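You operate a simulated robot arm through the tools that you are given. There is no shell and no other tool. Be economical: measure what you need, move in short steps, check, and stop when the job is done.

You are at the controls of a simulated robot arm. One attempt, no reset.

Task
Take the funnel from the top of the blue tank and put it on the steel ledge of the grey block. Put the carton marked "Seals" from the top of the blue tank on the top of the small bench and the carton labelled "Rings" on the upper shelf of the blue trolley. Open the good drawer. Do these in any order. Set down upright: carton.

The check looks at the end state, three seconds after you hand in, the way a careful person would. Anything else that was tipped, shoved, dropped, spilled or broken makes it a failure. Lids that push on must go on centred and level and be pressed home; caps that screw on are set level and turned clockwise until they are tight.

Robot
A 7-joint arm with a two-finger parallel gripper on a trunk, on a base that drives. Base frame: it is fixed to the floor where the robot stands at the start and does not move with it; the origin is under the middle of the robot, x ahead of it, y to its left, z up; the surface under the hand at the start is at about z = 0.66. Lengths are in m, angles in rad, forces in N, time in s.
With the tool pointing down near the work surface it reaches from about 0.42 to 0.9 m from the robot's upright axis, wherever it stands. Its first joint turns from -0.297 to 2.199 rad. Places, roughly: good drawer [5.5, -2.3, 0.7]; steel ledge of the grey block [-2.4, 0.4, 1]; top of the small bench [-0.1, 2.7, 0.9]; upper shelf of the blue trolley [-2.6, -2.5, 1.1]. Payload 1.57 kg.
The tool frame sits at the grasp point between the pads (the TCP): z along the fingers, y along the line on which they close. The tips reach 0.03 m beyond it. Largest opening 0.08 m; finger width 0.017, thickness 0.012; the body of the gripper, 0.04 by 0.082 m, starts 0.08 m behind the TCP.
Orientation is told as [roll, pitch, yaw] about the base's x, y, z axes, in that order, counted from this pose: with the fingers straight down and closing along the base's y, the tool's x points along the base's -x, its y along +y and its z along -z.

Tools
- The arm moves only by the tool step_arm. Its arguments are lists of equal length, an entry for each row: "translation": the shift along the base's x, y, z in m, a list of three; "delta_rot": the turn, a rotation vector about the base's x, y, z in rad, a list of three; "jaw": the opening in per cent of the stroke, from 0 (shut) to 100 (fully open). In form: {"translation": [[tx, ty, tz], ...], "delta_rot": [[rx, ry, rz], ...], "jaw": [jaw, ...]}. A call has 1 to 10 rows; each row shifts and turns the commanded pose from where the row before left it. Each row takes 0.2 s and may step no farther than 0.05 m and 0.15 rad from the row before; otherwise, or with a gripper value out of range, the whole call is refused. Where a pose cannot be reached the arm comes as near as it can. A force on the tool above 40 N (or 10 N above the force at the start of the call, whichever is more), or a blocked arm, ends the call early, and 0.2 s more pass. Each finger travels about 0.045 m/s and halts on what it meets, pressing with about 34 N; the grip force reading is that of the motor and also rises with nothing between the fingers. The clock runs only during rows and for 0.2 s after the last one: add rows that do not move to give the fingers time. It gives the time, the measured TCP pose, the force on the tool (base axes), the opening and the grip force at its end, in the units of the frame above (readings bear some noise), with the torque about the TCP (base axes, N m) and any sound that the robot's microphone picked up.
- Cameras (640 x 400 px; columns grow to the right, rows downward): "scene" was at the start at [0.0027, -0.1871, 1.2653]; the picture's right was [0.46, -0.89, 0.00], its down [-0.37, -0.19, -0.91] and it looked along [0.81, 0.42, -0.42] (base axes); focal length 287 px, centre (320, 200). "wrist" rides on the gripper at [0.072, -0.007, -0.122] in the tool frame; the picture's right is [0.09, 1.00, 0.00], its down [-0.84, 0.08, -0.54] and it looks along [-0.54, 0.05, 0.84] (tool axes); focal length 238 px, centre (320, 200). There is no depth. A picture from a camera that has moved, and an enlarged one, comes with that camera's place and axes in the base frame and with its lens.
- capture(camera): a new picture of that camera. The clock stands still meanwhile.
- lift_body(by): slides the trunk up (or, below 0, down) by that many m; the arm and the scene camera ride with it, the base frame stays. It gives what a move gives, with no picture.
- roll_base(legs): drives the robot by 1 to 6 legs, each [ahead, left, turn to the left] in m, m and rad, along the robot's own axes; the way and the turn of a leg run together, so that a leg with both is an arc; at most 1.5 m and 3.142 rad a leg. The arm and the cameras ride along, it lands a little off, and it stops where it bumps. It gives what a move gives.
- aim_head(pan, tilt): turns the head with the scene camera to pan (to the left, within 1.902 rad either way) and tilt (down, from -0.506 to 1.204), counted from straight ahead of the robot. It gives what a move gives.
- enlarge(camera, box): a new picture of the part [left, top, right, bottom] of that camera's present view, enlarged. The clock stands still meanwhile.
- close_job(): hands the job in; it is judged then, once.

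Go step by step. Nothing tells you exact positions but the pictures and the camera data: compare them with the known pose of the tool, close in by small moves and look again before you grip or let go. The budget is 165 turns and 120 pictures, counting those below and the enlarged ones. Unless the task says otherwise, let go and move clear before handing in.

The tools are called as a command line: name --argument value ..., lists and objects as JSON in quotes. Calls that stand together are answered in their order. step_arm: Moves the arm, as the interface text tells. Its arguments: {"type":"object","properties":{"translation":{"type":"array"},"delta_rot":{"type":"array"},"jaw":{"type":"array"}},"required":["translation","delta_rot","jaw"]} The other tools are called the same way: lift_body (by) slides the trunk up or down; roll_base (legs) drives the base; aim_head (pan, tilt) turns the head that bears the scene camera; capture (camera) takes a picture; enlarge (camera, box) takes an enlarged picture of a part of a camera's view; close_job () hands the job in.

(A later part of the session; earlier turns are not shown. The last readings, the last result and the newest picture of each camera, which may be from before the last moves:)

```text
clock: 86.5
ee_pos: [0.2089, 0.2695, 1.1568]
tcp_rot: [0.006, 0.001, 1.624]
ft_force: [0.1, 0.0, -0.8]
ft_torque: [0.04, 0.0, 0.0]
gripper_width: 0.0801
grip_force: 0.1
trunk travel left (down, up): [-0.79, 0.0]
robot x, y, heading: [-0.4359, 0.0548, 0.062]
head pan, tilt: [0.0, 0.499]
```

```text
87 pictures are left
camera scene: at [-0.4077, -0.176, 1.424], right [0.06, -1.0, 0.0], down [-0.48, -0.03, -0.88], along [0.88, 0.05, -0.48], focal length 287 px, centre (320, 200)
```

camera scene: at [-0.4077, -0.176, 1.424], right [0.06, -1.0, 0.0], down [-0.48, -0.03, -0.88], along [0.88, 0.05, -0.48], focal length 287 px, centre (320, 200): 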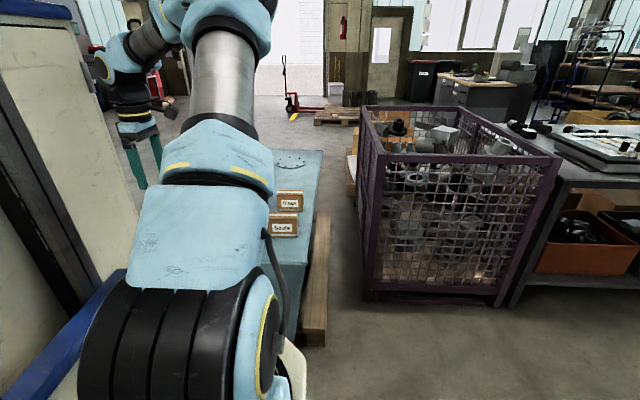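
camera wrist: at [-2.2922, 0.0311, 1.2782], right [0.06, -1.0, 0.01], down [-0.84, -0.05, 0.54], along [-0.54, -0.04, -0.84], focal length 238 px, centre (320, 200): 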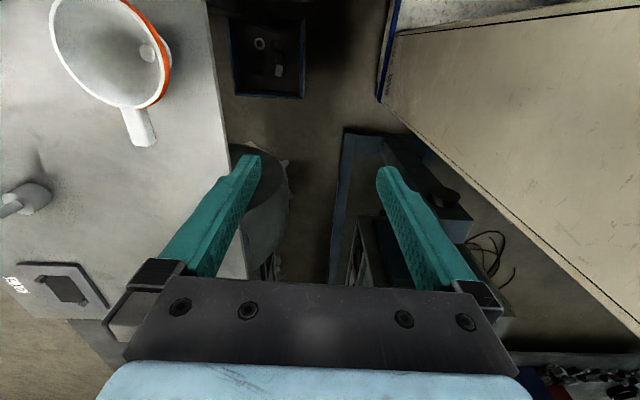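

Back near the tank. I drive up to the start place, straighten, and lower the trunk to the start height.

roll_base --legs '[[0, -0.055, -0.062], [0.43, 0, 0]]'

lift_body --by -0.165

capture --camera "scene"

capture --camera "wrist"

```text
clock: 89.7
ee_pos: [0.6515, 0.171, 1.1566]
tcp_rot: [0.007, 0.0, 1.555]
ft_force: [0.2, 0.4, -0.9]
ft_torque: [0.0, 0.01, 0.01]
gripper_width: 0.0799
grip_force: 0.1
trunk travel left (down, up): [-0.79, 0.0]
robot x, y, heading: [-0.0057, -0.0027, -0.008]
head pan, tilt: [0.0, 0.499]
```

```text
clock: 91.6
ee_pos: [0.6503, 0.1703, 0.9918]
tcp_rot: [0.005, -0.002, 1.556]
ft_force: [-0.1, 0.1, -0.2]
ft_torque: [-0.02, 0.03, -0.01]
gripper_width: 0.0801
grip_force: 0.1
trunk travel left (down, up): [-0.625, 0.165]
robot x, y, heading: [-0.0007, -0.0027, -0.006]
head pan, tilt: [0.0, 0.499]
```

```text
86 pictures are left
camera scene: at [0.0062, -0.2324, 1.259], right [-0.01, -1.0, 0.0], down [-0.48, 0.0, -0.88], along [0.88, -0.01, -0.48], focal length 287 px, centre (320, 200)
```

scene: 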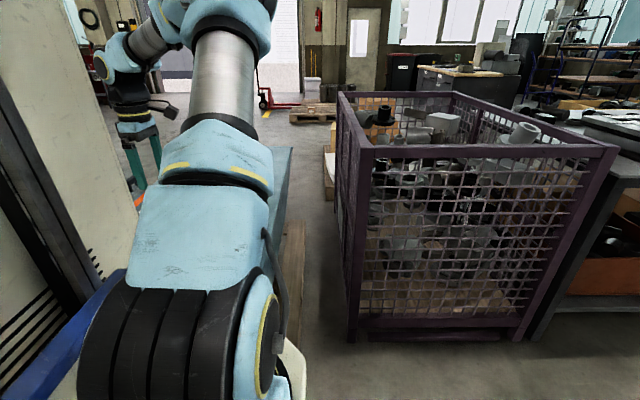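

```text
85 pictures are left
camera wrist: at [0.6567, 0.0984, 1.1139], right [-1.0, -0.08, 0.01], down [-0.06, 0.84, 0.54], along [-0.05, 0.54, -0.84], focal length 238 px, centre (320, 200)
```

wrist: 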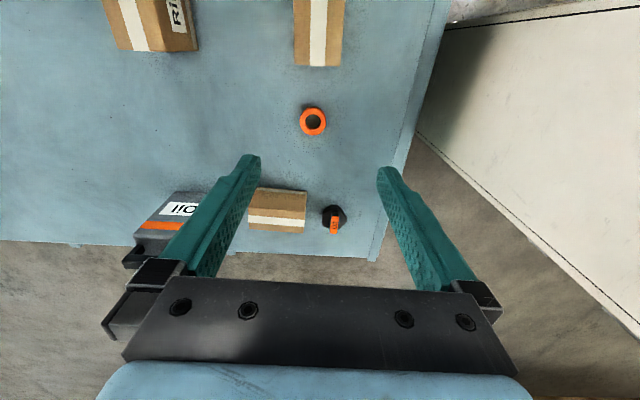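

An orange ring stays where the funnel stood, evidently a separate collar, unmoved. Seals spans about x 0.62–0.69, y −0.03–0.115, so I centre the hand at (0.655, 0.04).

step_arm --translation '[[0.005, -0.045, 0], [0, -0.045, -0.02], [0, -0.04, -0.02], [0, 0, -0.02], [0, 0, 0]]' --delta_rot '[[0, 0, 0.015], [0, 0, 0], [0, 0, 0.0], [0, 0, 0], [0, 0, 0]]' --jaw '[100, 100, 100, 100, 100]'

capture --camera "wrist"

```text
clock: 92.8
ee_pos: [0.6565, 0.0355, 0.9348]
tcp_rot: [0.006, 0.0, 1.571]
ft_force: [0.0, 0.4, -0.2]
ft_torque: [-0.02, -0.04, 0.0]
gripper_width: 0.0799
grip_force: 0.2
trunk travel left (down, up): [-0.625, 0.165]
robot x, y, heading: [-0.0074, -0.0006, -0.007]
head pan, tilt: [0.0, 0.499]
```

```text
84 pictures are left
camera wrist: at [0.6633, -0.036, 1.0562], right [-1.0, -0.09, 0.0], down [-0.07, 0.84, 0.54], along [-0.05, 0.54, -0.84], focal length 238 px, centre (320, 200)
```

wrist: 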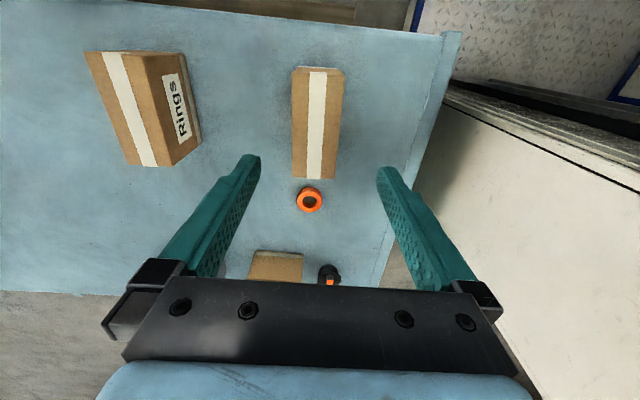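

step_arm --translation '[[0.003, 0.018, -0.04], [0, 0, -0.04], [0, 0, -0.03], [0, 0, 0]]' --delta_rot '[[0, 0, 0.0], [0, 0, 0], [0, 0, 0.0], [0, 0, 0]]' --jaw '[100, 100, 100, 100]'

capture --camera "wrist"

```text
clock: 93.8
ee_pos: [0.6594, 0.0567, 0.8261]
tcp_rot: [0.005, 0.001, 1.569]
ft_force: [-0.9, -0.6, 0.3]
ft_torque: [-0.03, 0.01, 0.0]
gripper_width: 0.08
grip_force: 0.1
trunk travel left (down, up): [-0.625, 0.165]
robot x, y, heading: [-0.0065, -0.0036, -0.003]
head pan, tilt: [0.0, 0.499]
```

```text
83 pictures are left
camera wrist: at [0.6672, -0.0155, 0.9478], right [-1.0, -0.09, 0.0], down [-0.07, 0.84, 0.54], along [-0.05, 0.54, -0.84], focal length 238 px, centre (320, 200)
```

wrist: 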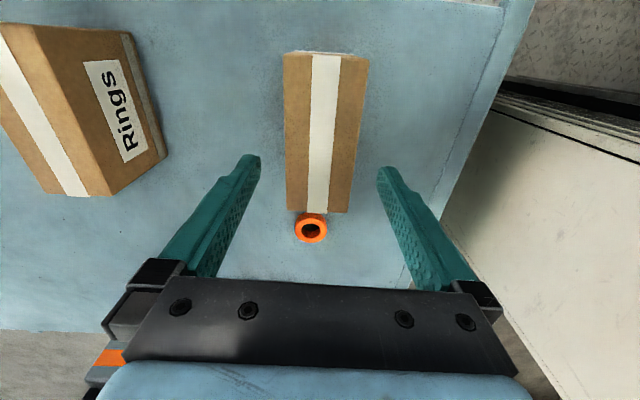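

Centred over Seals. I go down and grip.

step_arm --translation '[[0, -0.003, -0.04], [0, 0, -0.04], [0, 0, -0.01], [0, 0, 0], [0, 0, 0], [0, 0, 0], [0, 0, 0]]' --delta_rot '[[0, 0, 0.0], [0, 0, 0], [0, 0, 0.0], [0, 0, 0], [0, 0, 0], [0, 0, 0], [0, 0, 0]]' --jaw '[100, 100, 100, 80, 65, 50, 50]'

capture --camera "wrist"

```text
clock: 95.4
ee_pos: [0.6594, 0.0538, 0.7332]
tcp_rot: [0.007, 0.0, 1.571]
ft_force: [-0.1, 0.5, 0.4]
ft_torque: [0.01, 0.0, -0.01]
gripper_width: 0.06
grip_force: 34.1
trunk travel left (down, up): [-0.625, 0.165]
robot x, y, heading: [-0.0047, -0.0073, -0.007]
head pan, tilt: [0.0, 0.499]
```

```text
82 pictures are left
camera wrist: at [0.6663, -0.018, 0.8549], right [-1.0, -0.09, 0.01], down [-0.07, 0.84, 0.54], along [-0.05, 0.54, -0.84], focal length 238 px, centre (320, 200)
```

wrist: 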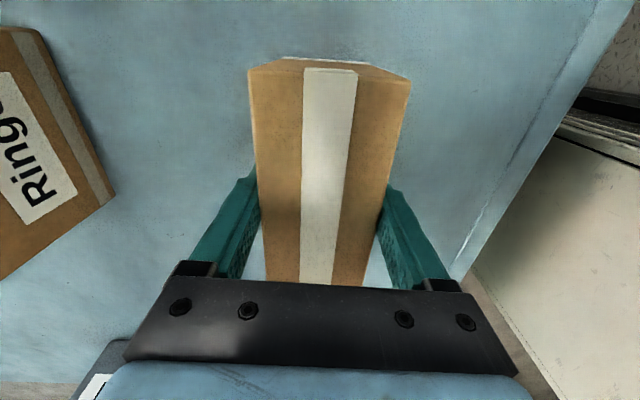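

Seals is held (60 mm). I lift it, back off, and turn left toward the small bench.

step_arm --translation '[[0, 0, 0.02], [0, 0, 0.045], [0, 0, 0.045], [0, 0, 0.045], [0, 0, 0.045], [0, 0, 0.04], [-0.03, 0.02, 0.03], [-0.03, 0.02, 0.03], [0, 0, 0]]' --delta_rot '[[0, 0, 0.0], [0, 0, 0], [0, 0, 0.0], [0, 0, 0], [0, 0, 0], [0, 0, 0], [0, 0, 0], [0, 0, 0], [0, 0, 0]]' --jaw '[40, 40, 40, 40, 40, 40, 40, 40, 40]'

roll_base --legs '[[-0.4, 0, 0], [0, 0, 1.57]]'

aim_head --pan 0.0 --tilt 0.45

capture --camera "scene"

```text
clock: 97.4
ee_pos: [0.5987, 0.0928, 1.0324]
tcp_rot: [0.004, 0.001, 1.568]
ft_force: [-0.3, 0.6, -2.2]
ft_torque: [-0.03, 0.01, -0.01]
gripper_width: 0.0602
grip_force: 34.0
trunk travel left (down, up): [-0.625, 0.165]
robot x, y, heading: [-0.0067, -0.0057, -0.01]
head pan, tilt: [0.0, 0.499]
```

```text
clock: 103.8
ee_pos: [-0.5147, 0.6023, 1.033]
tcp_rot: [0.004, 0.001, -3.125]
ft_force: [1.0, -0.3, -2.1]
ft_torque: [-0.03, -0.01, 0.01]
gripper_width: 0.0599
grip_force: 34.2
trunk travel left (down, up): [-0.625, 0.165]
robot x, y, heading: [-0.4072, 0.0002, 1.572]
head pan, tilt: [0.0, 0.499]
```

```text
clock: 104.4
ee_pos: [-0.5148, 0.6016, 1.032]
tcp_rot: [0.004, 0.0, -3.126]
ft_force: [0.1, -0.4, -2.5]
ft_torque: [-0.01, 0.02, -0.05]
gripper_width: 0.0598
grip_force: 33.8
trunk travel left (down, up): [-0.625, 0.165]
robot x, y, heading: [-0.4143, 0.0004, 1.58]
head pan, tilt: [0.0, 0.45]
```

```text
81 pictures are left
camera scene: at [-0.1801, 0.0147, 1.2634], right [1.0, 0.01, 0.0], down [0.0, -0.44, -0.9], along [-0.01, 0.9, -0.44], focal length 287 px, centre (320, 200)
```

scene: 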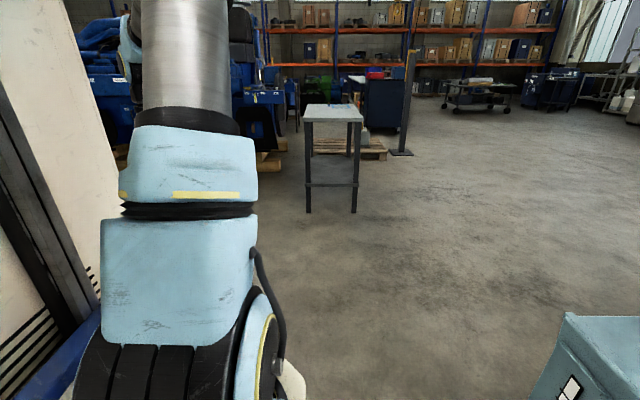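

The small bench is ahead: top about x −0.33..0.12, near edge y≈2.33. I drive toward it and look again.

roll_base --legs '[[1.3, -0.33, 0]]'

aim_head --pan 0.1 --tilt 0.55

capture --camera "scene"

capture --camera "wrist"

```text
clock: 111.0
ee_pos: [-0.1876, 1.881, 1.0328]
tcp_rot: [0.006, 0.0, -3.135]
ft_force: [-0.7, 0.9, -2.2]
ft_torque: [0.01, 0.0, 0.02]
gripper_width: 0.0599
grip_force: 34.2
trunk travel left (down, up): [-0.625, 0.165]
robot x, y, heading: [-0.0861, 1.2774, 1.573]
head pan, tilt: [0.0, 0.45]
```

```text
clock: 111.7
ee_pos: [-0.1875, 1.8815, 1.0323]
tcp_rot: [0.006, -0.001, -3.134]
ft_force: [-0.3, 0.1, -2.9]
ft_torque: [0.02, -0.02, 0.01]
gripper_width: 0.06
grip_force: 34.5
trunk travel left (down, up): [-0.625, 0.165]
robot x, y, heading: [-0.0892, 1.2794, 1.576]
head pan, tilt: [0.099, 0.55]
```

```text
80 pictures are left
camera scene: at [0.1336, 1.288, 1.2545], right [0.99, 0.1, 0.0], down [0.05, -0.52, -0.85], along [-0.09, 0.85, -0.52], focal length 287 px, centre (320, 200)
```

scene: 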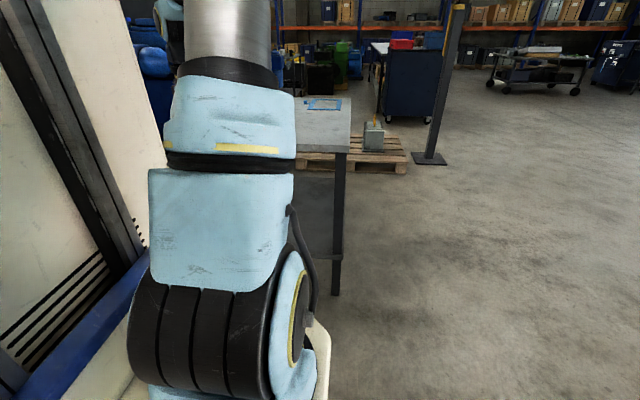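

```text
79 pictures are left
camera wrist: at [-0.1156, 1.8885, 1.1547], right [0.1, -1.0, 0.01], down [-0.84, -0.08, 0.54], along [-0.54, -0.06, -0.84], focal length 238 px, centre (320, 200)
```

wrist: 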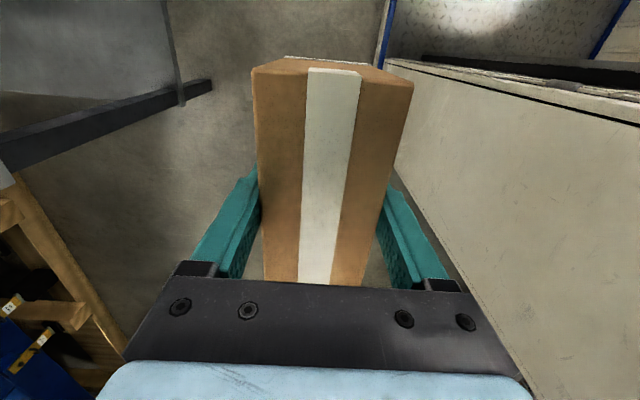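

The bench top is at z≈0.83, near edge y≈2.33, with a small thing far back. I drive 0.5 m closer and look from the hand.

roll_base --legs '[[0.5, 0.0, 0]]'

capture --camera "wrist"

aim_head --pan 0.3 --tilt 0.5

capture --camera "scene"

```text
clock: 114.6
ee_pos: [-0.1983, 2.3825, 1.0324]
tcp_rot: [0.005, 0.0, -3.124]
ft_force: [-0.5, -0.2, -2.8]
ft_torque: [0.0, 0.0, 0.01]
gripper_width: 0.0595
grip_force: 33.6
trunk travel left (down, up): [-0.625, 0.165]
robot x, y, heading: [-0.0902, 1.7793, 1.586]
head pan, tilt: [0.099, 0.55]
```

```text
78 pictures are left
camera wrist: at [-0.1267, 2.3904, 1.1547], right [0.11, -0.99, 0.01], down [-0.83, -0.09, 0.54], along [-0.54, -0.06, -0.84], focal length 238 px, centre (320, 200)
```

wrist: 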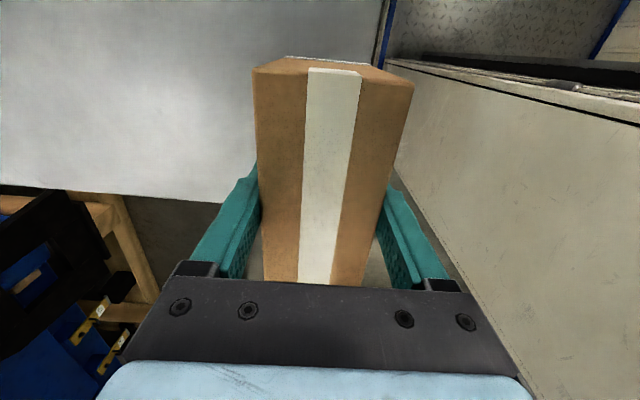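

```text
clock: 115.3
ee_pos: [-0.1981, 2.3816, 1.0331]
tcp_rot: [0.006, 0.0, -3.122]
ft_force: [0.0, -0.6, -2.9]
ft_torque: [0.0, 0.02, -0.01]
gripper_width: 0.0598
grip_force: 33.7
trunk travel left (down, up): [-0.625, 0.165]
robot x, y, heading: [-0.0964, 1.7853, 1.585]
head pan, tilt: [0.3, 0.499]
```

```text
77 pictures are left
camera scene: at [0.112, 1.7902, 1.259], right [0.95, 0.31, 0.0], down [0.15, -0.46, -0.88], along [-0.27, 0.84, -0.48], focal length 287 px, centre (320, 200)
```

scene: 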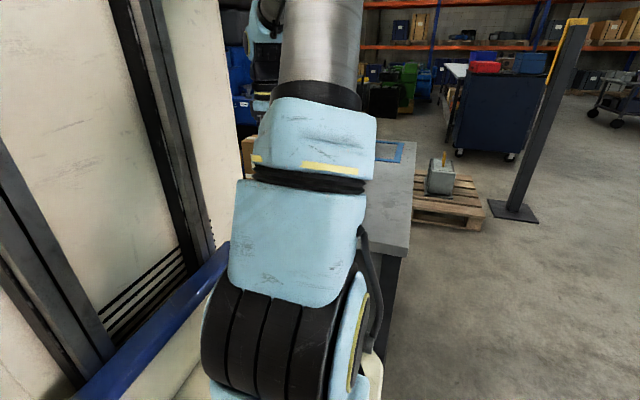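

The near part of the bench top is bare. I move the carton over it to (−0.18, 2.51) and lower.

step_arm --translation '[[0.005, 0.045, 0], [0.005, 0.045, 0], [0.005, 0.04, -0.03], [0, 0, -0.04], [0, 0, -0.03], [0, 0, 0]]' --delta_rot '[[0, 0, 0.0], [0, 0, 0], [0, 0, 0.0], [0, 0, 0], [0, 0, 0], [0, 0, 0]]' --jaw '[40, 40, 40, 40, 40, 40]'

capture --camera "wrist"

```text
refused: row 3 steps farther than a row can; nothing moved
```

```text
76 pictures are left
camera wrist: at [-0.1267, 2.3903, 1.1547], right [0.11, -0.99, 0.01], down [-0.83, -0.09, 0.54], along [-0.54, -0.06, -0.84], focal length 238 px, centre (320, 200)
```

wrist: 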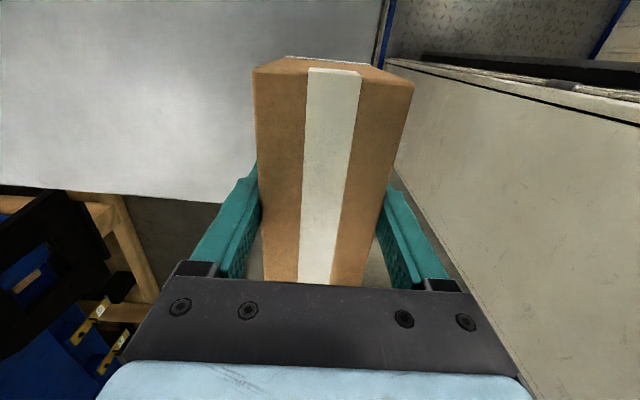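

step_arm --translation '[[0.005, 0.045, 0], [0.005, 0.045, 0], [0.005, 0.04, 0], [0, 0, -0.04], [0, 0, -0.04], [0, 0, -0.03], [0, 0, 0]]' --delta_rot '[[0, 0, 0.0], [0, 0, 0], [0, 0, 0.0], [0, 0, 0], [0, 0, 0], [0, 0, 0], [0, 0, 0]]' --jaw '[40, 40, 40, 40, 40, 40, 40]'

capture --camera "wrist"

```text
clock: 116.9
ee_pos: [-0.1847, 2.5125, 0.9271]
tcp_rot: [0.0, -0.005, -3.123]
ft_force: [1.0, -2.0, 37.8]
ft_torque: [-0.39, 0.02, 0.05]
gripper_width: 0.0594
grip_force: 33.7
trunk travel left (down, up): [-0.625, 0.165]
robot x, y, heading: [-0.0931, 1.7817, 1.589]
head pan, tilt: [0.3, 0.499]
```

```text
75 pictures are left
camera wrist: at [-0.1133, 2.5202, 1.05], right [0.11, -0.99, 0.0], down [-0.83, -0.09, 0.54], along [-0.54, -0.06, -0.84], focal length 238 px, centre (320, 200)
```

wrist: 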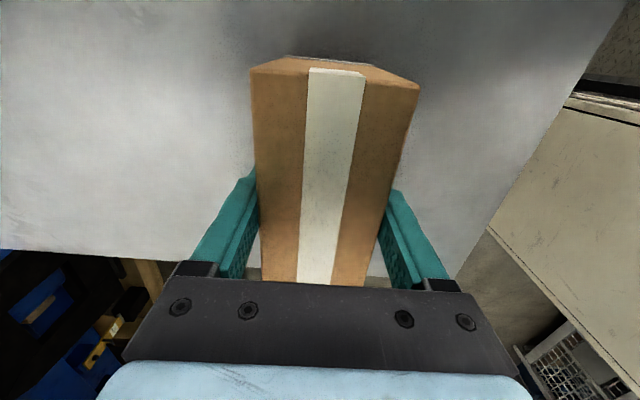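

Touched down already (surface ≈0.855). I relieve the force, then open slowly.

step_arm --translation '[[0, 0, 0.004], [0, 0, 0]]' --delta_rot '[[0, 0, 0.0], [0, 0, 0]]' --jaw '[40, 40]'

```text
clock: 117.5
ee_pos: [-0.1839, 2.5125, 0.9283]
tcp_rot: [0.005, 0.0, -3.122]
ft_force: [-3.7, 6.7, 17.6]
ft_torque: [1.06, 0.9, -0.13]
gripper_width: 0.0596
grip_force: 33.8
trunk travel left (down, up): [-0.625, 0.165]
robot x, y, heading: [-0.0918, 1.7825, 1.583]
head pan, tilt: [0.3, 0.499]
```

step_arm --translation '[[0, 0, 0.003], [0, 0, 0], [0, 0, 0], [0, 0, 0], [0, 0, 0], [0, 0, 0]]' --delta_rot '[[0, 0, 0.0], [0, 0, 0], [0, 0, 0], [0, 0, 0], [0, 0, 0], [0, 0, 0]]' --jaw '[40, 75, 82, 90, 100, 100]'

capture --camera "wrist"

```text
clock: 118.9
ee_pos: [-0.1843, 2.512, 0.9306]
tcp_rot: [0.006, 0.0, -3.123]
ft_force: [-0.9, 0.0, -0.7]
ft_torque: [-0.02, -0.04, 0.06]
gripper_width: 0.0799
grip_force: 0.1
trunk travel left (down, up): [-0.625, 0.165]
robot x, y, heading: [-0.0922, 1.7808, 1.586]
head pan, tilt: [0.3, 0.499]
```

```text
74 pictures are left
camera wrist: at [-0.1122, 2.5202, 1.0524], right [0.11, -0.99, 0.01], down [-0.83, -0.09, 0.54], along [-0.54, -0.06, -0.84], focal length 238 px, centre (320, 200)
```

wrist: 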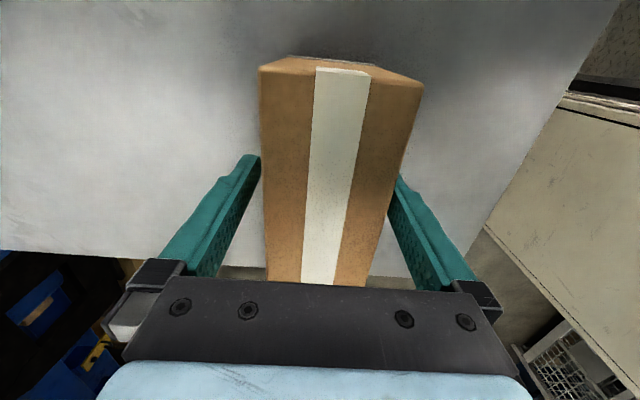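

Seals stands on the bench. I rise straight up and check.

step_arm --translation '[[0, 0.002, 0.02], [0, 0.0, 0.03], [0, 0, 0.04], [0, 0, 0.04], [0, 0, 0.04], [0, -0.04, 0], [0, -0.04, 0]]' --delta_rot '[[0, 0, 0.0], [0, 0, 0], [0, 0, 0], [0, 0, 0], [0, 0, 0], [0, 0, 0], [0, 0, 0]]' --jaw '[100, 100, 100, 100, 100, 100, 100]'

capture --camera "wrist"

```text
clock: 120.5
ee_pos: [-0.1837, 2.4333, 1.0959]
tcp_rot: [0.008, 0.0, -3.124]
ft_force: [0.2, 0.5, -0.5]
ft_torque: [-0.03, -0.03, 0.0]
gripper_width: 0.0801
grip_force: 0.1
trunk travel left (down, up): [-0.625, 0.165]
robot x, y, heading: [-0.0903, 1.7815, 1.584]
head pan, tilt: [0.3, 0.499]
```

```text
73 pictures are left
camera wrist: at [-0.1121, 2.4424, 1.2187], right [0.11, -0.99, 0.01], down [-0.83, -0.09, 0.54], along [-0.54, -0.07, -0.84], focal length 238 px, centre (320, 200)
```

wrist: 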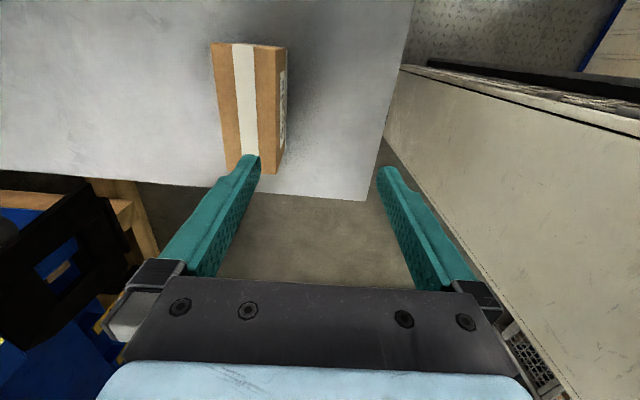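

Seals stands upright 8 cm inside the edges. Back to the tank for Rings, by the way I came.

roll_base --legs '[[-0.5, 0, 0], [-1.28, 0.31, 0], [0, 0, -1.58], [0.38, 0, 0]]'

capture --camera "wrist"

```text
clock: 135.5
ee_pos: [0.6869, 0.1296, 1.0974]
tcp_rot: [0.006, 0.0, 1.63]
ft_force: [0.9, 0.1, 0.2]
ft_torque: [0.0, -0.02, -0.01]
gripper_width: 0.08
grip_force: 0.1
trunk travel left (down, up): [-0.625, 0.165]
robot x, y, heading: [0.037, 0.0137, 0.055]
head pan, tilt: [0.3, 0.499]
```

```text
72 pictures are left
camera wrist: at [0.6979, 0.0581, 1.2193], right [-0.99, -0.15, 0.01], down [-0.12, 0.83, 0.54], along [-0.09, 0.54, -0.84], focal length 238 px, centre (320, 200)
```

wrist: 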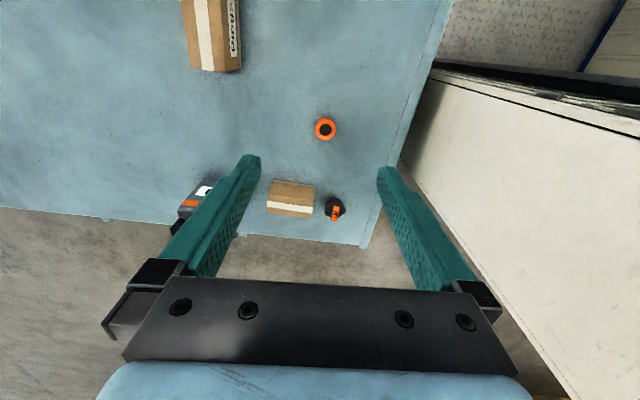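

step_arm --translation '[[0.04, -0.02, -0.02], [0.04, -0.02, -0.02], [0.035, -0.02, -0.02], [0.02, -0.02, -0.02], [0, 0, 0]]' --delta_rot '[[0, 0, -0.06], [0, 0, 0], [0, 0, 0], [0, 0, 0], [0, 0, 0]]' --jaw '[100, 100, 100, 100, 100]'

capture --camera "wrist"

```text
clock: 136.7
ee_pos: [0.8191, 0.05, 1.0208]
tcp_rot: [0.007, 0.001, 1.57]
ft_force: [-0.5, -0.2, 0.7]
ft_torque: [-0.01, 0.0, 0.01]
gripper_width: 0.08
grip_force: 0.1
trunk travel left (down, up): [-0.625, 0.165]
robot x, y, heading: [0.0382, 0.0123, 0.054]
head pan, tilt: [0.3, 0.499]
```

```text
71 pictures are left
camera wrist: at [0.8269, -0.0219, 1.1425], right [-1.0, -0.09, 0.0], down [-0.07, 0.84, 0.54], along [-0.05, 0.54, -0.84], focal length 238 px, centre (320, 200)
```

wrist: 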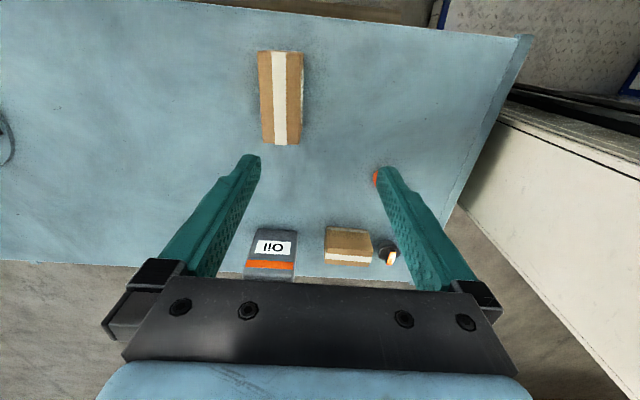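

step_arm --translation '[[0.03, 0.004, -0.03], [0.03, 0.003, -0.03], [0, 0, -0.045], [0, 0, -0.045], [0, 0, -0.02], [0, 0, 0]]' --delta_rot '[[0, 0, 0], [0, 0, 0], [0, 0, 0], [0, 0, 0], [0, 0, 0], [0, 0, 0]]' --jaw '[100, 100, 100, 100, 100, 100]'

capture --camera "wrist"

```text
clock: 138.1
ee_pos: [0.8825, 0.0557, 0.8486]
tcp_rot: [0.005, -0.001, 1.571]
ft_force: [0.3, 0.4, -0.1]
ft_torque: [-0.03, 0.0, 0.03]
gripper_width: 0.0801
grip_force: 0.1
trunk travel left (down, up): [-0.625, 0.165]
robot x, y, heading: [0.0356, 0.0132, 0.054]
head pan, tilt: [0.3, 0.499]
```

```text
70 pictures are left
camera wrist: at [0.8901, -0.017, 0.9709], right [-1.0, -0.09, 0.0], down [-0.07, 0.84, 0.54], along [-0.05, 0.54, -0.84], focal length 238 px, centre (320, 200)
```

wrist: 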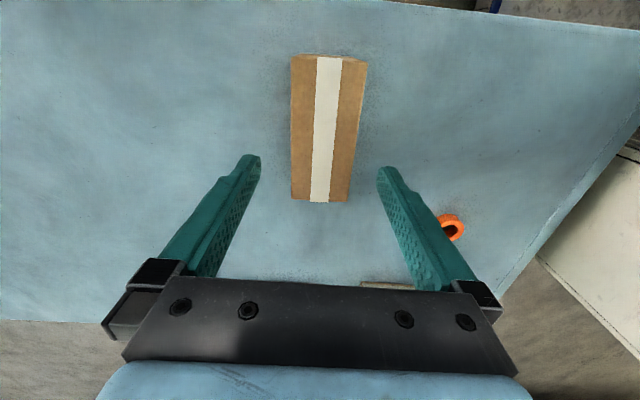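

Rings is centred in the jaws. I go down and grip.

step_arm --translation '[[-0.003, 0, -0.045], [0, 0, -0.045], [0, 0, -0.025], [0, 0, 0], [0, 0, 0], [0, 0, 0], [0, 0, 0]]' --delta_rot '[[0, 0, 0], [0, 0, 0], [0, 0, 0], [0, 0, 0], [0, 0, 0], [0, 0, 0], [0, 0, 0]]' --jaw '[100, 100, 100, 80, 65, 45, 40]'

capture --camera "wrist"

```text
clock: 139.7
ee_pos: [0.8788, 0.0574, 0.7332]
tcp_rot: [0.005, -0.001, 1.572]
ft_force: [-0.2, -0.5, -0.5]
ft_torque: [0.01, -0.06, -0.01]
gripper_width: 0.0603
grip_force: 34.2
trunk travel left (down, up): [-0.625, 0.165]
robot x, y, heading: [0.0376, 0.0101, 0.055]
head pan, tilt: [0.3, 0.499]
```

```text
69 pictures are left
camera wrist: at [0.8861, -0.0143, 0.8558], right [-1.0, -0.09, 0.01], down [-0.07, 0.84, 0.54], along [-0.05, 0.54, -0.84], focal length 238 px, centre (320, 200)
```

wrist: 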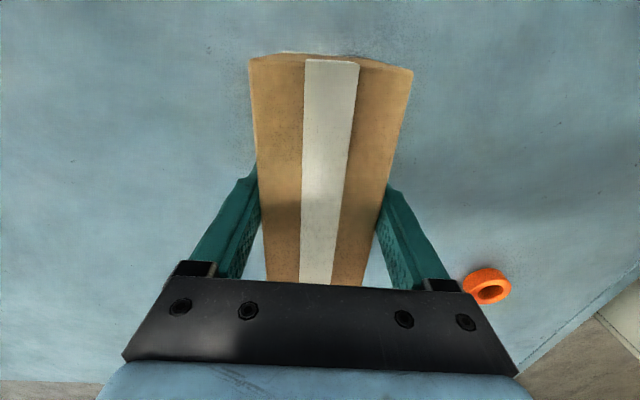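

Rings is held. I lift, draw the arm in, back off and go round into the aisle toward the blue trolley.

step_arm --translation '[[0, 0, 0.02], [0, 0, 0.045], [0, 0, 0.045], [0, 0, 0.045], [0, 0, 0.045], [0, 0, 0.045], [-0.04, 0.01, 0.025], [-0.04, 0.01, 0.025], [-0.04, 0.01, 0], [-0.04, 0.01, 0]]' --delta_rot '[[0, 0, 0], [0, 0, 0], [0, 0, 0], [0, 0, 0], [0, 0, 0], [0, 0, 0], [0, 0, 0], [0, 0, 0], [0, 0, 0], [0, 0, 0]]' --jaw '[40, 40, 40, 40, 40, 40, 40, 40, 40, 40]'

step_arm --translation '[[-0.04, 0.01, 0.02], [-0.04, 0.01, 0.02], [-0.04, 0.01, 0.02], [-0.03, 0.01, 0.02]]' --delta_rot '[[0, 0, 0], [0, 0, 0], [0, 0, 0], [0, 0, 0]]' --jaw '[40, 40, 40, 40]'

roll_base --legs '[[-0.42, 0, 0], [0, 0, -1.62], [0.8, 0, 0], [0, 0, -1.57]]'

lift_body --by 0.165

aim_head --pan 0.6 --tilt 0.3

capture --camera "scene"

```text
clock: 141.9
ee_pos: [0.7195, 0.0955, 1.0294]
tcp_rot: [0.004, 0.0, 1.569]
ft_force: [0.9, -1.1, -2.5]
ft_torque: [0.04, 0.02, 0.01]
gripper_width: 0.06
grip_force: 33.9
trunk travel left (down, up): [-0.625, 0.165]
robot x, y, heading: [0.0391, 0.0094, 0.055]
head pan, tilt: [0.3, 0.499]
```

```text
clock: 142.9
ee_pos: [0.5696, 0.1354, 1.106]
tcp_rot: [0.008, 0.0, 1.57]
ft_force: [1.1, 0.2, -2.8]
ft_torque: [0.03, 0.03, 0.02]
gripper_width: 0.0598
grip_force: 33.9
trunk travel left (down, up): [-0.625, 0.165]
robot x, y, heading: [0.0397, 0.0139, 0.054]
head pan, tilt: [0.3, 0.499]
```

```text
clock: 155.3
ee_pos: [-0.6504, -1.299, 1.1072]
tcp_rot: [0.005, -0.014, -0.709]
ft_force: [6.4, 0.9, -0.5]
ft_torque: [0.05, 0.87, -0.24]
gripper_width: 0.06
grip_force: 34.8
trunk travel left (down, up): [-0.625, 0.165]
robot x, y, heading: [-0.3995, -0.8183, -2.25]
head pan, tilt: [0.3, 0.499]
stopped in leg 4: the force on the tool passed its limit at 111 N (the readings are from after the stop); the commanded pose is now the measured one
```

```text
clock: 157.2
ee_pos: [-0.6506, -1.3001, 1.2728]
tcp_rot: [0.007, -0.015, -0.708]
ft_force: [-0.4, 0.1, -3.4]
ft_torque: [-0.02, 0.02, -0.02]
gripper_width: 0.0597
grip_force: 33.9
trunk travel left (down, up): [-0.79, 0.0]
robot x, y, heading: [-0.4002, -0.8148, -2.251]
head pan, tilt: [0.3, 0.499]
```

```text
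clock: 158.0
ee_pos: [-0.6505, -1.2996, 1.2723]
tcp_rot: [0.005, -0.013, -0.708]
ft_force: [-0.3, -0.1, -2.0]
ft_torque: [-0.02, 0.0, -0.02]
gripper_width: 0.0595
grip_force: 33.8
trunk travel left (down, up): [-0.79, 0.0]
robot x, y, heading: [-0.4028, -0.8167, -2.251]
head pan, tilt: [0.6, 0.3]
```

```text
68 pictures are left
camera scene: at [-0.5371, -0.7027, 1.4423], right [-1.0, 0.08, 0.0], down [0.02, 0.3, -0.96], along [-0.07, -0.95, -0.3], focal length 287 px, centre (320, 200)
```

scene: 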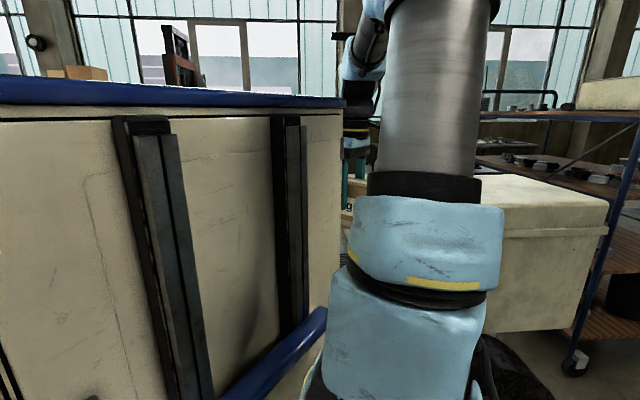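

The hand bumped something during the turn, most likely the engine's box. I check the carton in the grip and the surroundings.

capture --camera "wrist"

roll_base --legs '[[0, 0, 0.5]]'

aim_head --pan -0.3 --tilt 0.4

capture --camera "scene"

```text
67 pictures are left
camera wrist: at [-0.7117, -1.2568, 1.3935], right [0.58, 0.82, 0.0], down [0.68, -0.48, 0.55], along [0.45, -0.32, -0.83], focal length 238 px, centre (320, 200)
```

wrist: 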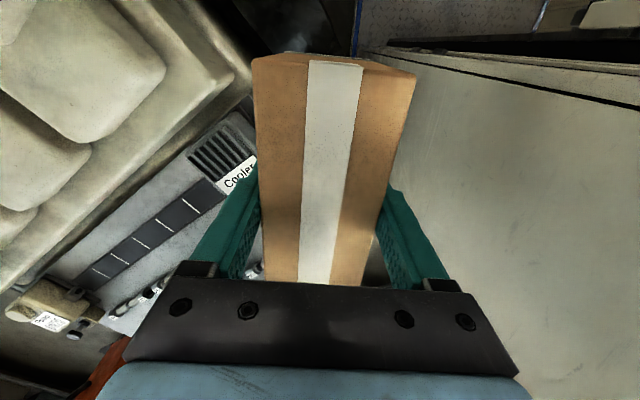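

```text
clock: 159.8
ee_pos: [-0.3911, -1.36, 1.2723]
tcp_rot: [0.005, -0.015, -0.211]
ft_force: [0.1, 0.1, -2.4]
ft_torque: [-0.02, 0.02, -0.01]
gripper_width: 0.0599
grip_force: 34.3
trunk travel left (down, up): [-0.79, 0.0]
robot x, y, heading: [-0.3994, -0.8173, -1.753]
head pan, tilt: [0.6, 0.3]
```

```text
clock: 161.0
ee_pos: [-0.3915, -1.3584, 1.2724]
tcp_rot: [0.005, -0.015, -0.212]
ft_force: [0.8, 0.0, -1.5]
ft_torque: [0.02, -0.03, 0.0]
gripper_width: 0.0598
grip_force: 33.7
trunk travel left (down, up): [-0.79, 0.0]
robot x, y, heading: [-0.4012, -0.8154, -1.748]
head pan, tilt: [-0.3, 0.4]
```

```text
66 pictures are left
camera scene: at [-0.6552, -0.7782, 1.4331], right [-0.89, 0.46, 0.0], down [0.18, 0.35, -0.92], along [-0.42, -0.82, -0.39], focal length 287 px, centre (320, 200)
```

scene: 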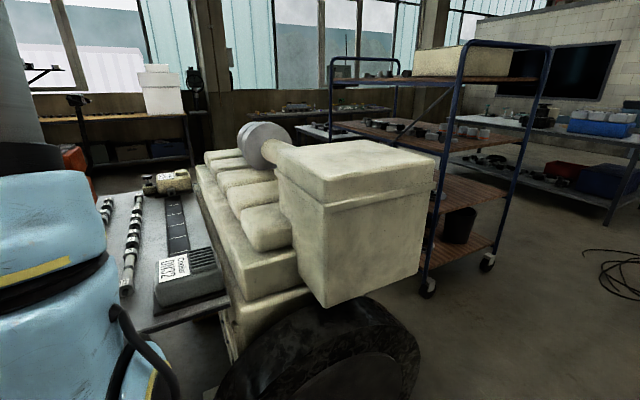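

The carton still sits square in the grip and the engine looks unmoved. I back away from it and turn with more room.

roll_base --legs '[[-0.22, 0, 0], [0, 0, -1.39]]'

aim_head --pan 0.0 --tilt 0.4

capture --camera "scene"

```text
clock: 166.0
ee_pos: [-0.8944, -0.7231, 1.2723]
tcp_rot: [0.005, -0.013, -1.593]
ft_force: [-0.2, 0.0, -3.3]
ft_torque: [-0.06, -0.01, -0.04]
gripper_width: 0.0597
grip_force: 33.8
trunk travel left (down, up): [-0.79, 0.0]
robot x, y, heading: [-0.3624, -0.6105, -3.124]
head pan, tilt: [-0.3, 0.4]
```

```text
clock: 166.8
ee_pos: [-0.8948, -0.7215, 1.2717]
tcp_rot: [0.005, -0.013, -1.59]
ft_force: [-0.4, -1.0, -1.4]
ft_torque: [0.01, -0.01, -0.05]
gripper_width: 0.0597
grip_force: 34.4
trunk travel left (down, up): [-0.79, 0.0]
robot x, y, heading: [-0.36, -0.6107, -3.13]
head pan, tilt: [0.0, 0.4]
```

```text
65 pictures are left
camera scene: at [-0.3781, -0.3791, 1.4331], right [-0.01, 1.0, 0.0], down [0.39, 0.0, -0.92], along [-0.92, -0.01, -0.39], focal length 287 px, centre (320, 200)
```

scene: 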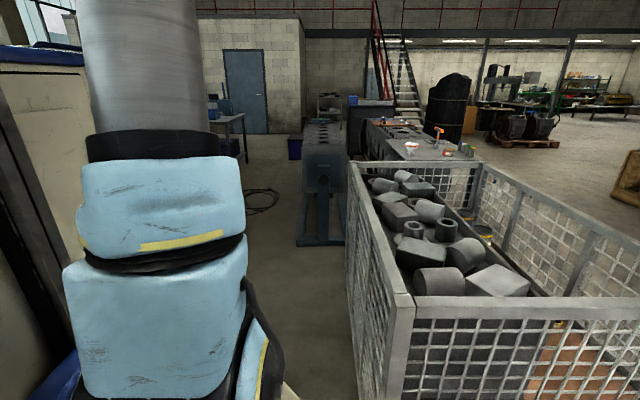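

The funnel can be seen standing on the ledge. I drive on along the aisle, then turn left to face the trolley.

roll_base --legs '[[1.5, 0.08, 0], [0.05, 0, 0], [0, 0, 1.3]]'

aim_head --pan 0.0 --tilt 0.35

capture --camera "scene"

```text
refused: leg 1 is longer than a leg can be; nothing moved
```

```text
clock: 167.5
ee_pos: [-0.8948, -0.7239, 1.2726]
tcp_rot: [0.006, -0.016, -1.592]
ft_force: [0.5, -0.3, -2.7]
ft_torque: [0.04, 0.03, -0.01]
gripper_width: 0.0597
grip_force: 34.4
trunk travel left (down, up): [-0.79, 0.0]
robot x, y, heading: [-0.3616, -0.6087, -3.124]
head pan, tilt: [0.0, 0.351]
```

```text
64 pictures are left
camera scene: at [-0.3786, -0.3792, 1.4377], right [-0.01, 1.0, 0.0], down [0.34, 0.0, -0.94], along [-0.94, -0.01, -0.34], focal length 287 px, centre (320, 200)
```

scene: 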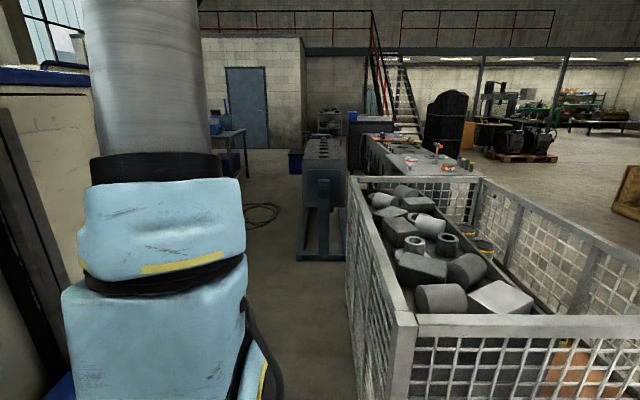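

roll_base --legs '[[1.45, 0.08, 0], [0.1, 0, 0], [0, 0, 1.3]]'

capture --camera "scene"

```text
clock: 177.2
ee_pos: [-2.3189, -1.056, 1.271]
tcp_rot: [0.008, -0.014, -1.043]
ft_force: [-0.4, -0.3, -3.1]
ft_torque: [0.02, 0.01, 0.02]
gripper_width: 0.0598
grip_force: 34.0
trunk travel left (down, up): [-0.79, 0.0]
robot x, y, heading: [-1.926, -0.679, -2.585]
head pan, tilt: [0.0, 0.351]
stopped in leg 3: the robot was blocked; the commanded pose is now the measured one
```

```text
63 pictures are left
camera scene: at [-2.057, -0.4939, 1.4377], right [-0.53, 0.85, 0.0], down [0.29, 0.18, -0.94], along [-0.79, -0.5, -0.34], focal length 287 px, centre (320, 200)
```

scene: 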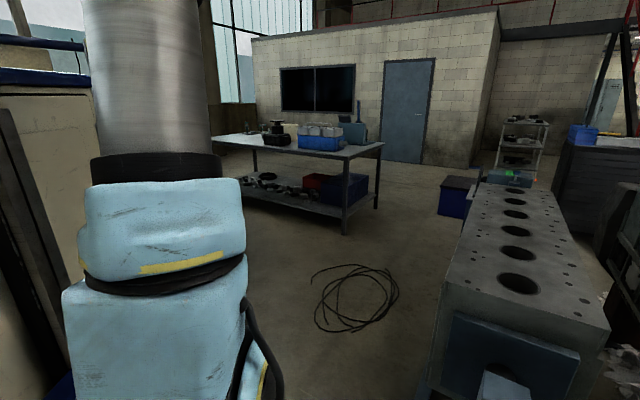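

The turn was blocked, probably a body corner on the mesh bin. I ease the turn back, move away from the bin, and turn on.

roll_base --legs '[[0, 0, -0.12], [0.19, 0.23, 0]]'

roll_base --legs '[[0, 0, 0.7]]'

capture --camera "scene"

```text
clock: 179.8
ee_pos: [-2.4305, -1.2913, 1.2726]
tcp_rot: [0.008, -0.012, -1.169]
ft_force: [-1.0, -0.3, -2.4]
ft_torque: [-0.05, -0.01, 0.01]
gripper_width: 0.0599
grip_force: 33.5
trunk travel left (down, up): [-0.79, 0.0]
robot x, y, heading: [-1.9888, -0.9664, -2.706]
head pan, tilt: [0.0, 0.351]
```

```text
clock: 182.0
ee_pos: [-2.1259, -1.4958, 1.2715]
tcp_rot: [0.007, -0.012, -0.482]
ft_force: [-0.6, 0.0, -2.6]
ft_torque: [0.01, -0.01, -0.02]
gripper_width: 0.0596
grip_force: 34.2
trunk travel left (down, up): [-0.79, 0.0]
robot x, y, heading: [-1.9901, -0.9704, -2.021]
head pan, tilt: [0.0, 0.351]
```

```text
62 pictures are left
camera scene: at [-2.2037, -0.8811, 1.4377], right [-0.9, 0.43, 0.0], down [0.15, 0.31, -0.94], along [-0.41, -0.85, -0.34], focal length 287 px, centre (320, 200)
```

scene: 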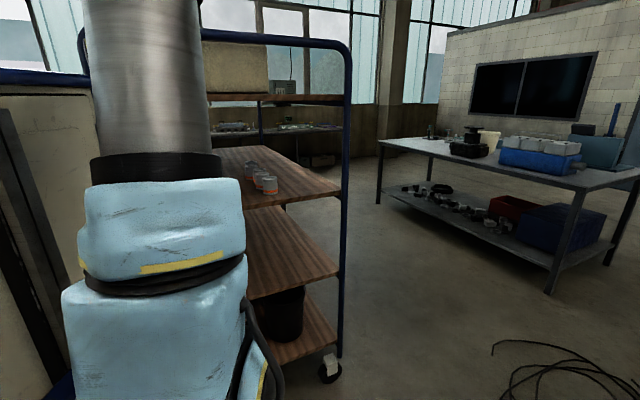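

The trolley has shelves at about z 1.08 and 1.42; the one near 1.08 fits the given height but has a shelf above it. I zoom in to judge the free room.

enlarge --camera "scene" --box '[190, 20, 400, 220]'

roll_base --legs '[[0, -0.45, 0.45]]'

capture --camera "scene"

```text
2.00 times, centred on (295, 120) of scene
camera zoom: at [-2.2037, -0.8811, 1.4377], right [-0.9, 0.43, 0.0], down [0.15, 0.31, -0.94], along [-0.41, -0.85, -0.34], focal length 574 px, centre (370, 360)
```

zoom: 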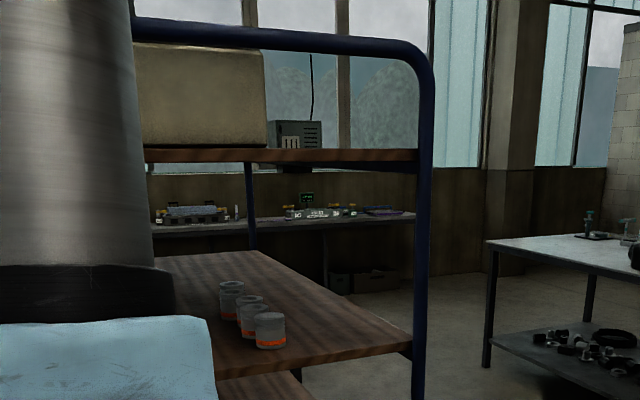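

```text
clock: 184.6
ee_pos: [-2.2891, -1.4125, 1.2706]
tcp_rot: [0.007, -0.013, -0.088]
ft_force: [0.0, 0.1, -2.4]
ft_torque: [-0.05, -0.01, -0.02]
gripper_width: 0.0596
grip_force: 34.0
trunk travel left (down, up): [-0.79, 0.0]
robot x, y, heading: [-2.361, -0.8762, -1.626]
head pan, tilt: [0.0, 0.351]
stopped in leg 1: the robot was blocked; the commanded pose is now the measured one
```

```text
60 pictures are left
camera scene: at [-2.5961, -0.8752, 1.4377], right [-1.0, 0.05, 0.0], down [0.02, 0.34, -0.94], along [-0.05, -0.94, -0.34], focal length 287 px, centre (320, 200)
```

scene: 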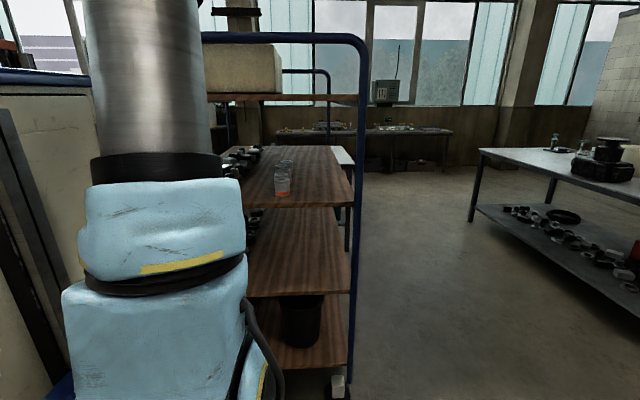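

The given height (1.1) means the shelf at 1.08, which lies under another, so the hand must enter tilted. I'll have to set the carton down somewhere and re-grip it at a slant. I look at the table to the right and test the wrist's turning.

roll_base --legs '[[0.12, 0.0, 0.05]]'

step_arm --translation '[[0, 0, 0], [0, 0, 0], [0, 0, 0], [0, 0, 0], [0, 0, 0], [0, 0, 0], [0, 0, 0], [0, 0, 0], [0, 0, 0], [0, 0, 0]]' --delta_rot '[[0, 0, 0.145], [0, 0, 0.145], [0, 0, 0.145], [0, 0, 0.145], [0, 0, 0.145], [0, 0, 0.145], [0, 0, 0.145], [0, 0, 0.145], [0, 0, 0.145], [0, 0, 0.145]]' --jaw '[40, 40, 40, 40, 40, 40, 40, 40, 40, 40]'

aim_head --pan -0.8 --tilt 0.3

capture --camera "scene"

```text
clock: 186.0
ee_pos: [-2.2622, -1.5283, 1.2706]
tcp_rot: [0.009, -0.013, -0.05]
ft_force: [-0.5, 0.4, -3.3]
ft_torque: [0.01, 0.0, 0.0]
gripper_width: 0.0598
grip_force: 33.4
trunk travel left (down, up): [-0.79, 0.0]
robot x, y, heading: [-2.358, -0.9952, -1.58]
head pan, tilt: [0.0, 0.351]
stopped in leg 1: the robot was blocked; the commanded pose is now the measured one
```

```text
clock: 188.2
ee_pos: [-2.2611, -1.5302, 1.271]
tcp_rot: [0.008, -0.011, 1.401]
ft_force: [0.0, 0.3, -2.5]
ft_torque: [-0.05, -0.01, -0.01]
gripper_width: 0.0598
grip_force: 34.0
trunk travel left (down, up): [-0.79, 0.0]
robot x, y, heading: [-2.36, -0.9921, -1.591]
head pan, tilt: [0.0, 0.351]
```

```text
clock: 189.3
ee_pos: [-2.2611, -1.5301, 1.2721]
tcp_rot: [0.007, -0.012, 1.4]
ft_force: [-0.8, -0.1, -2.9]
ft_torque: [-0.02, -0.01, 0.02]
gripper_width: 0.0599
grip_force: 33.8
trunk travel left (down, up): [-0.79, 0.0]
robot x, y, heading: [-2.3578, -0.9922, -1.585]
head pan, tilt: [-0.799, 0.3]
```

```text
59 pictures are left
camera scene: at [-2.6551, -0.9749, 1.4424], right [-0.69, 0.73, 0.0], down [0.21, 0.2, -0.96], along [-0.69, -0.66, -0.3], focal length 287 px, centre (320, 200)
```

scene: 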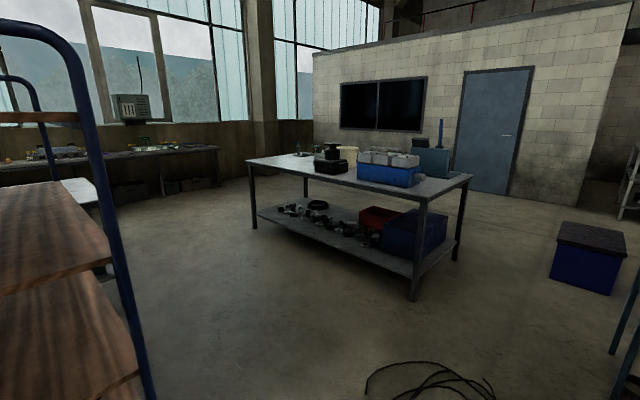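

The table there has a free near edge. I test whether the tilt is possible with the wrist turned this way.

step_arm --translation '[[0, 0.03, 0], [0, 0.03, 0], [0, 0, 0], [0, 0, 0], [0, 0, 0], [0, 0, 0], [0, 0, 0]]' --delta_rot '[[0, 0, 0.145], [-0.14, 0, 0], [-0.14, 0, 0], [-0.14, 0, 0], [-0.14, 0, 0], [-0.14, 0, 0], [-0.1, 0, 0]]' --jaw '[40, 40, 40, 40, 40, 40, 40]'

capture --camera "wrist"

```text
clock: 190.7
ee_pos: [-2.2439, -1.5396, 1.3565]
tcp_rot: [-0.234, 0.786, 1.343]
ft_force: [-0.6, 0.5, -3.2]
ft_torque: [0.04, -0.01, -0.01]
gripper_width: 0.0599
grip_force: 33.5
trunk travel left (down, up): [-0.79, 0.0]
robot x, y, heading: [-2.3609, -0.9955, -1.591]
head pan, tilt: [-0.799, 0.3]
stopped in row 7: the arm was blocked; the commanded pose is now the measured one
```

```text
58 pictures are left
camera wrist: at [-2.2574, -1.5019, 1.4924], right [-1.0, 0.0, -0.1], down [0.02, 0.97, -0.23], along [0.09, -0.23, -0.97], focal length 238 px, centre (320, 200)
```

wrist: 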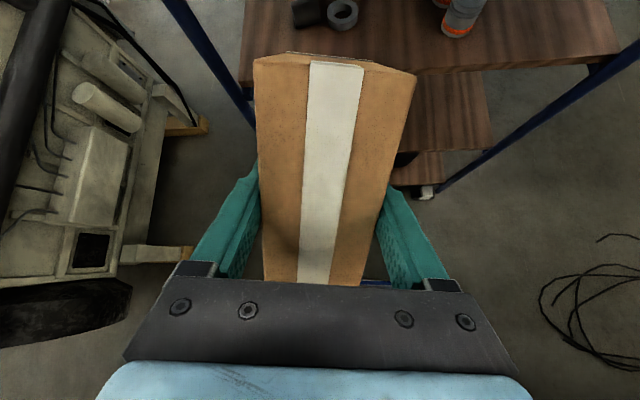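

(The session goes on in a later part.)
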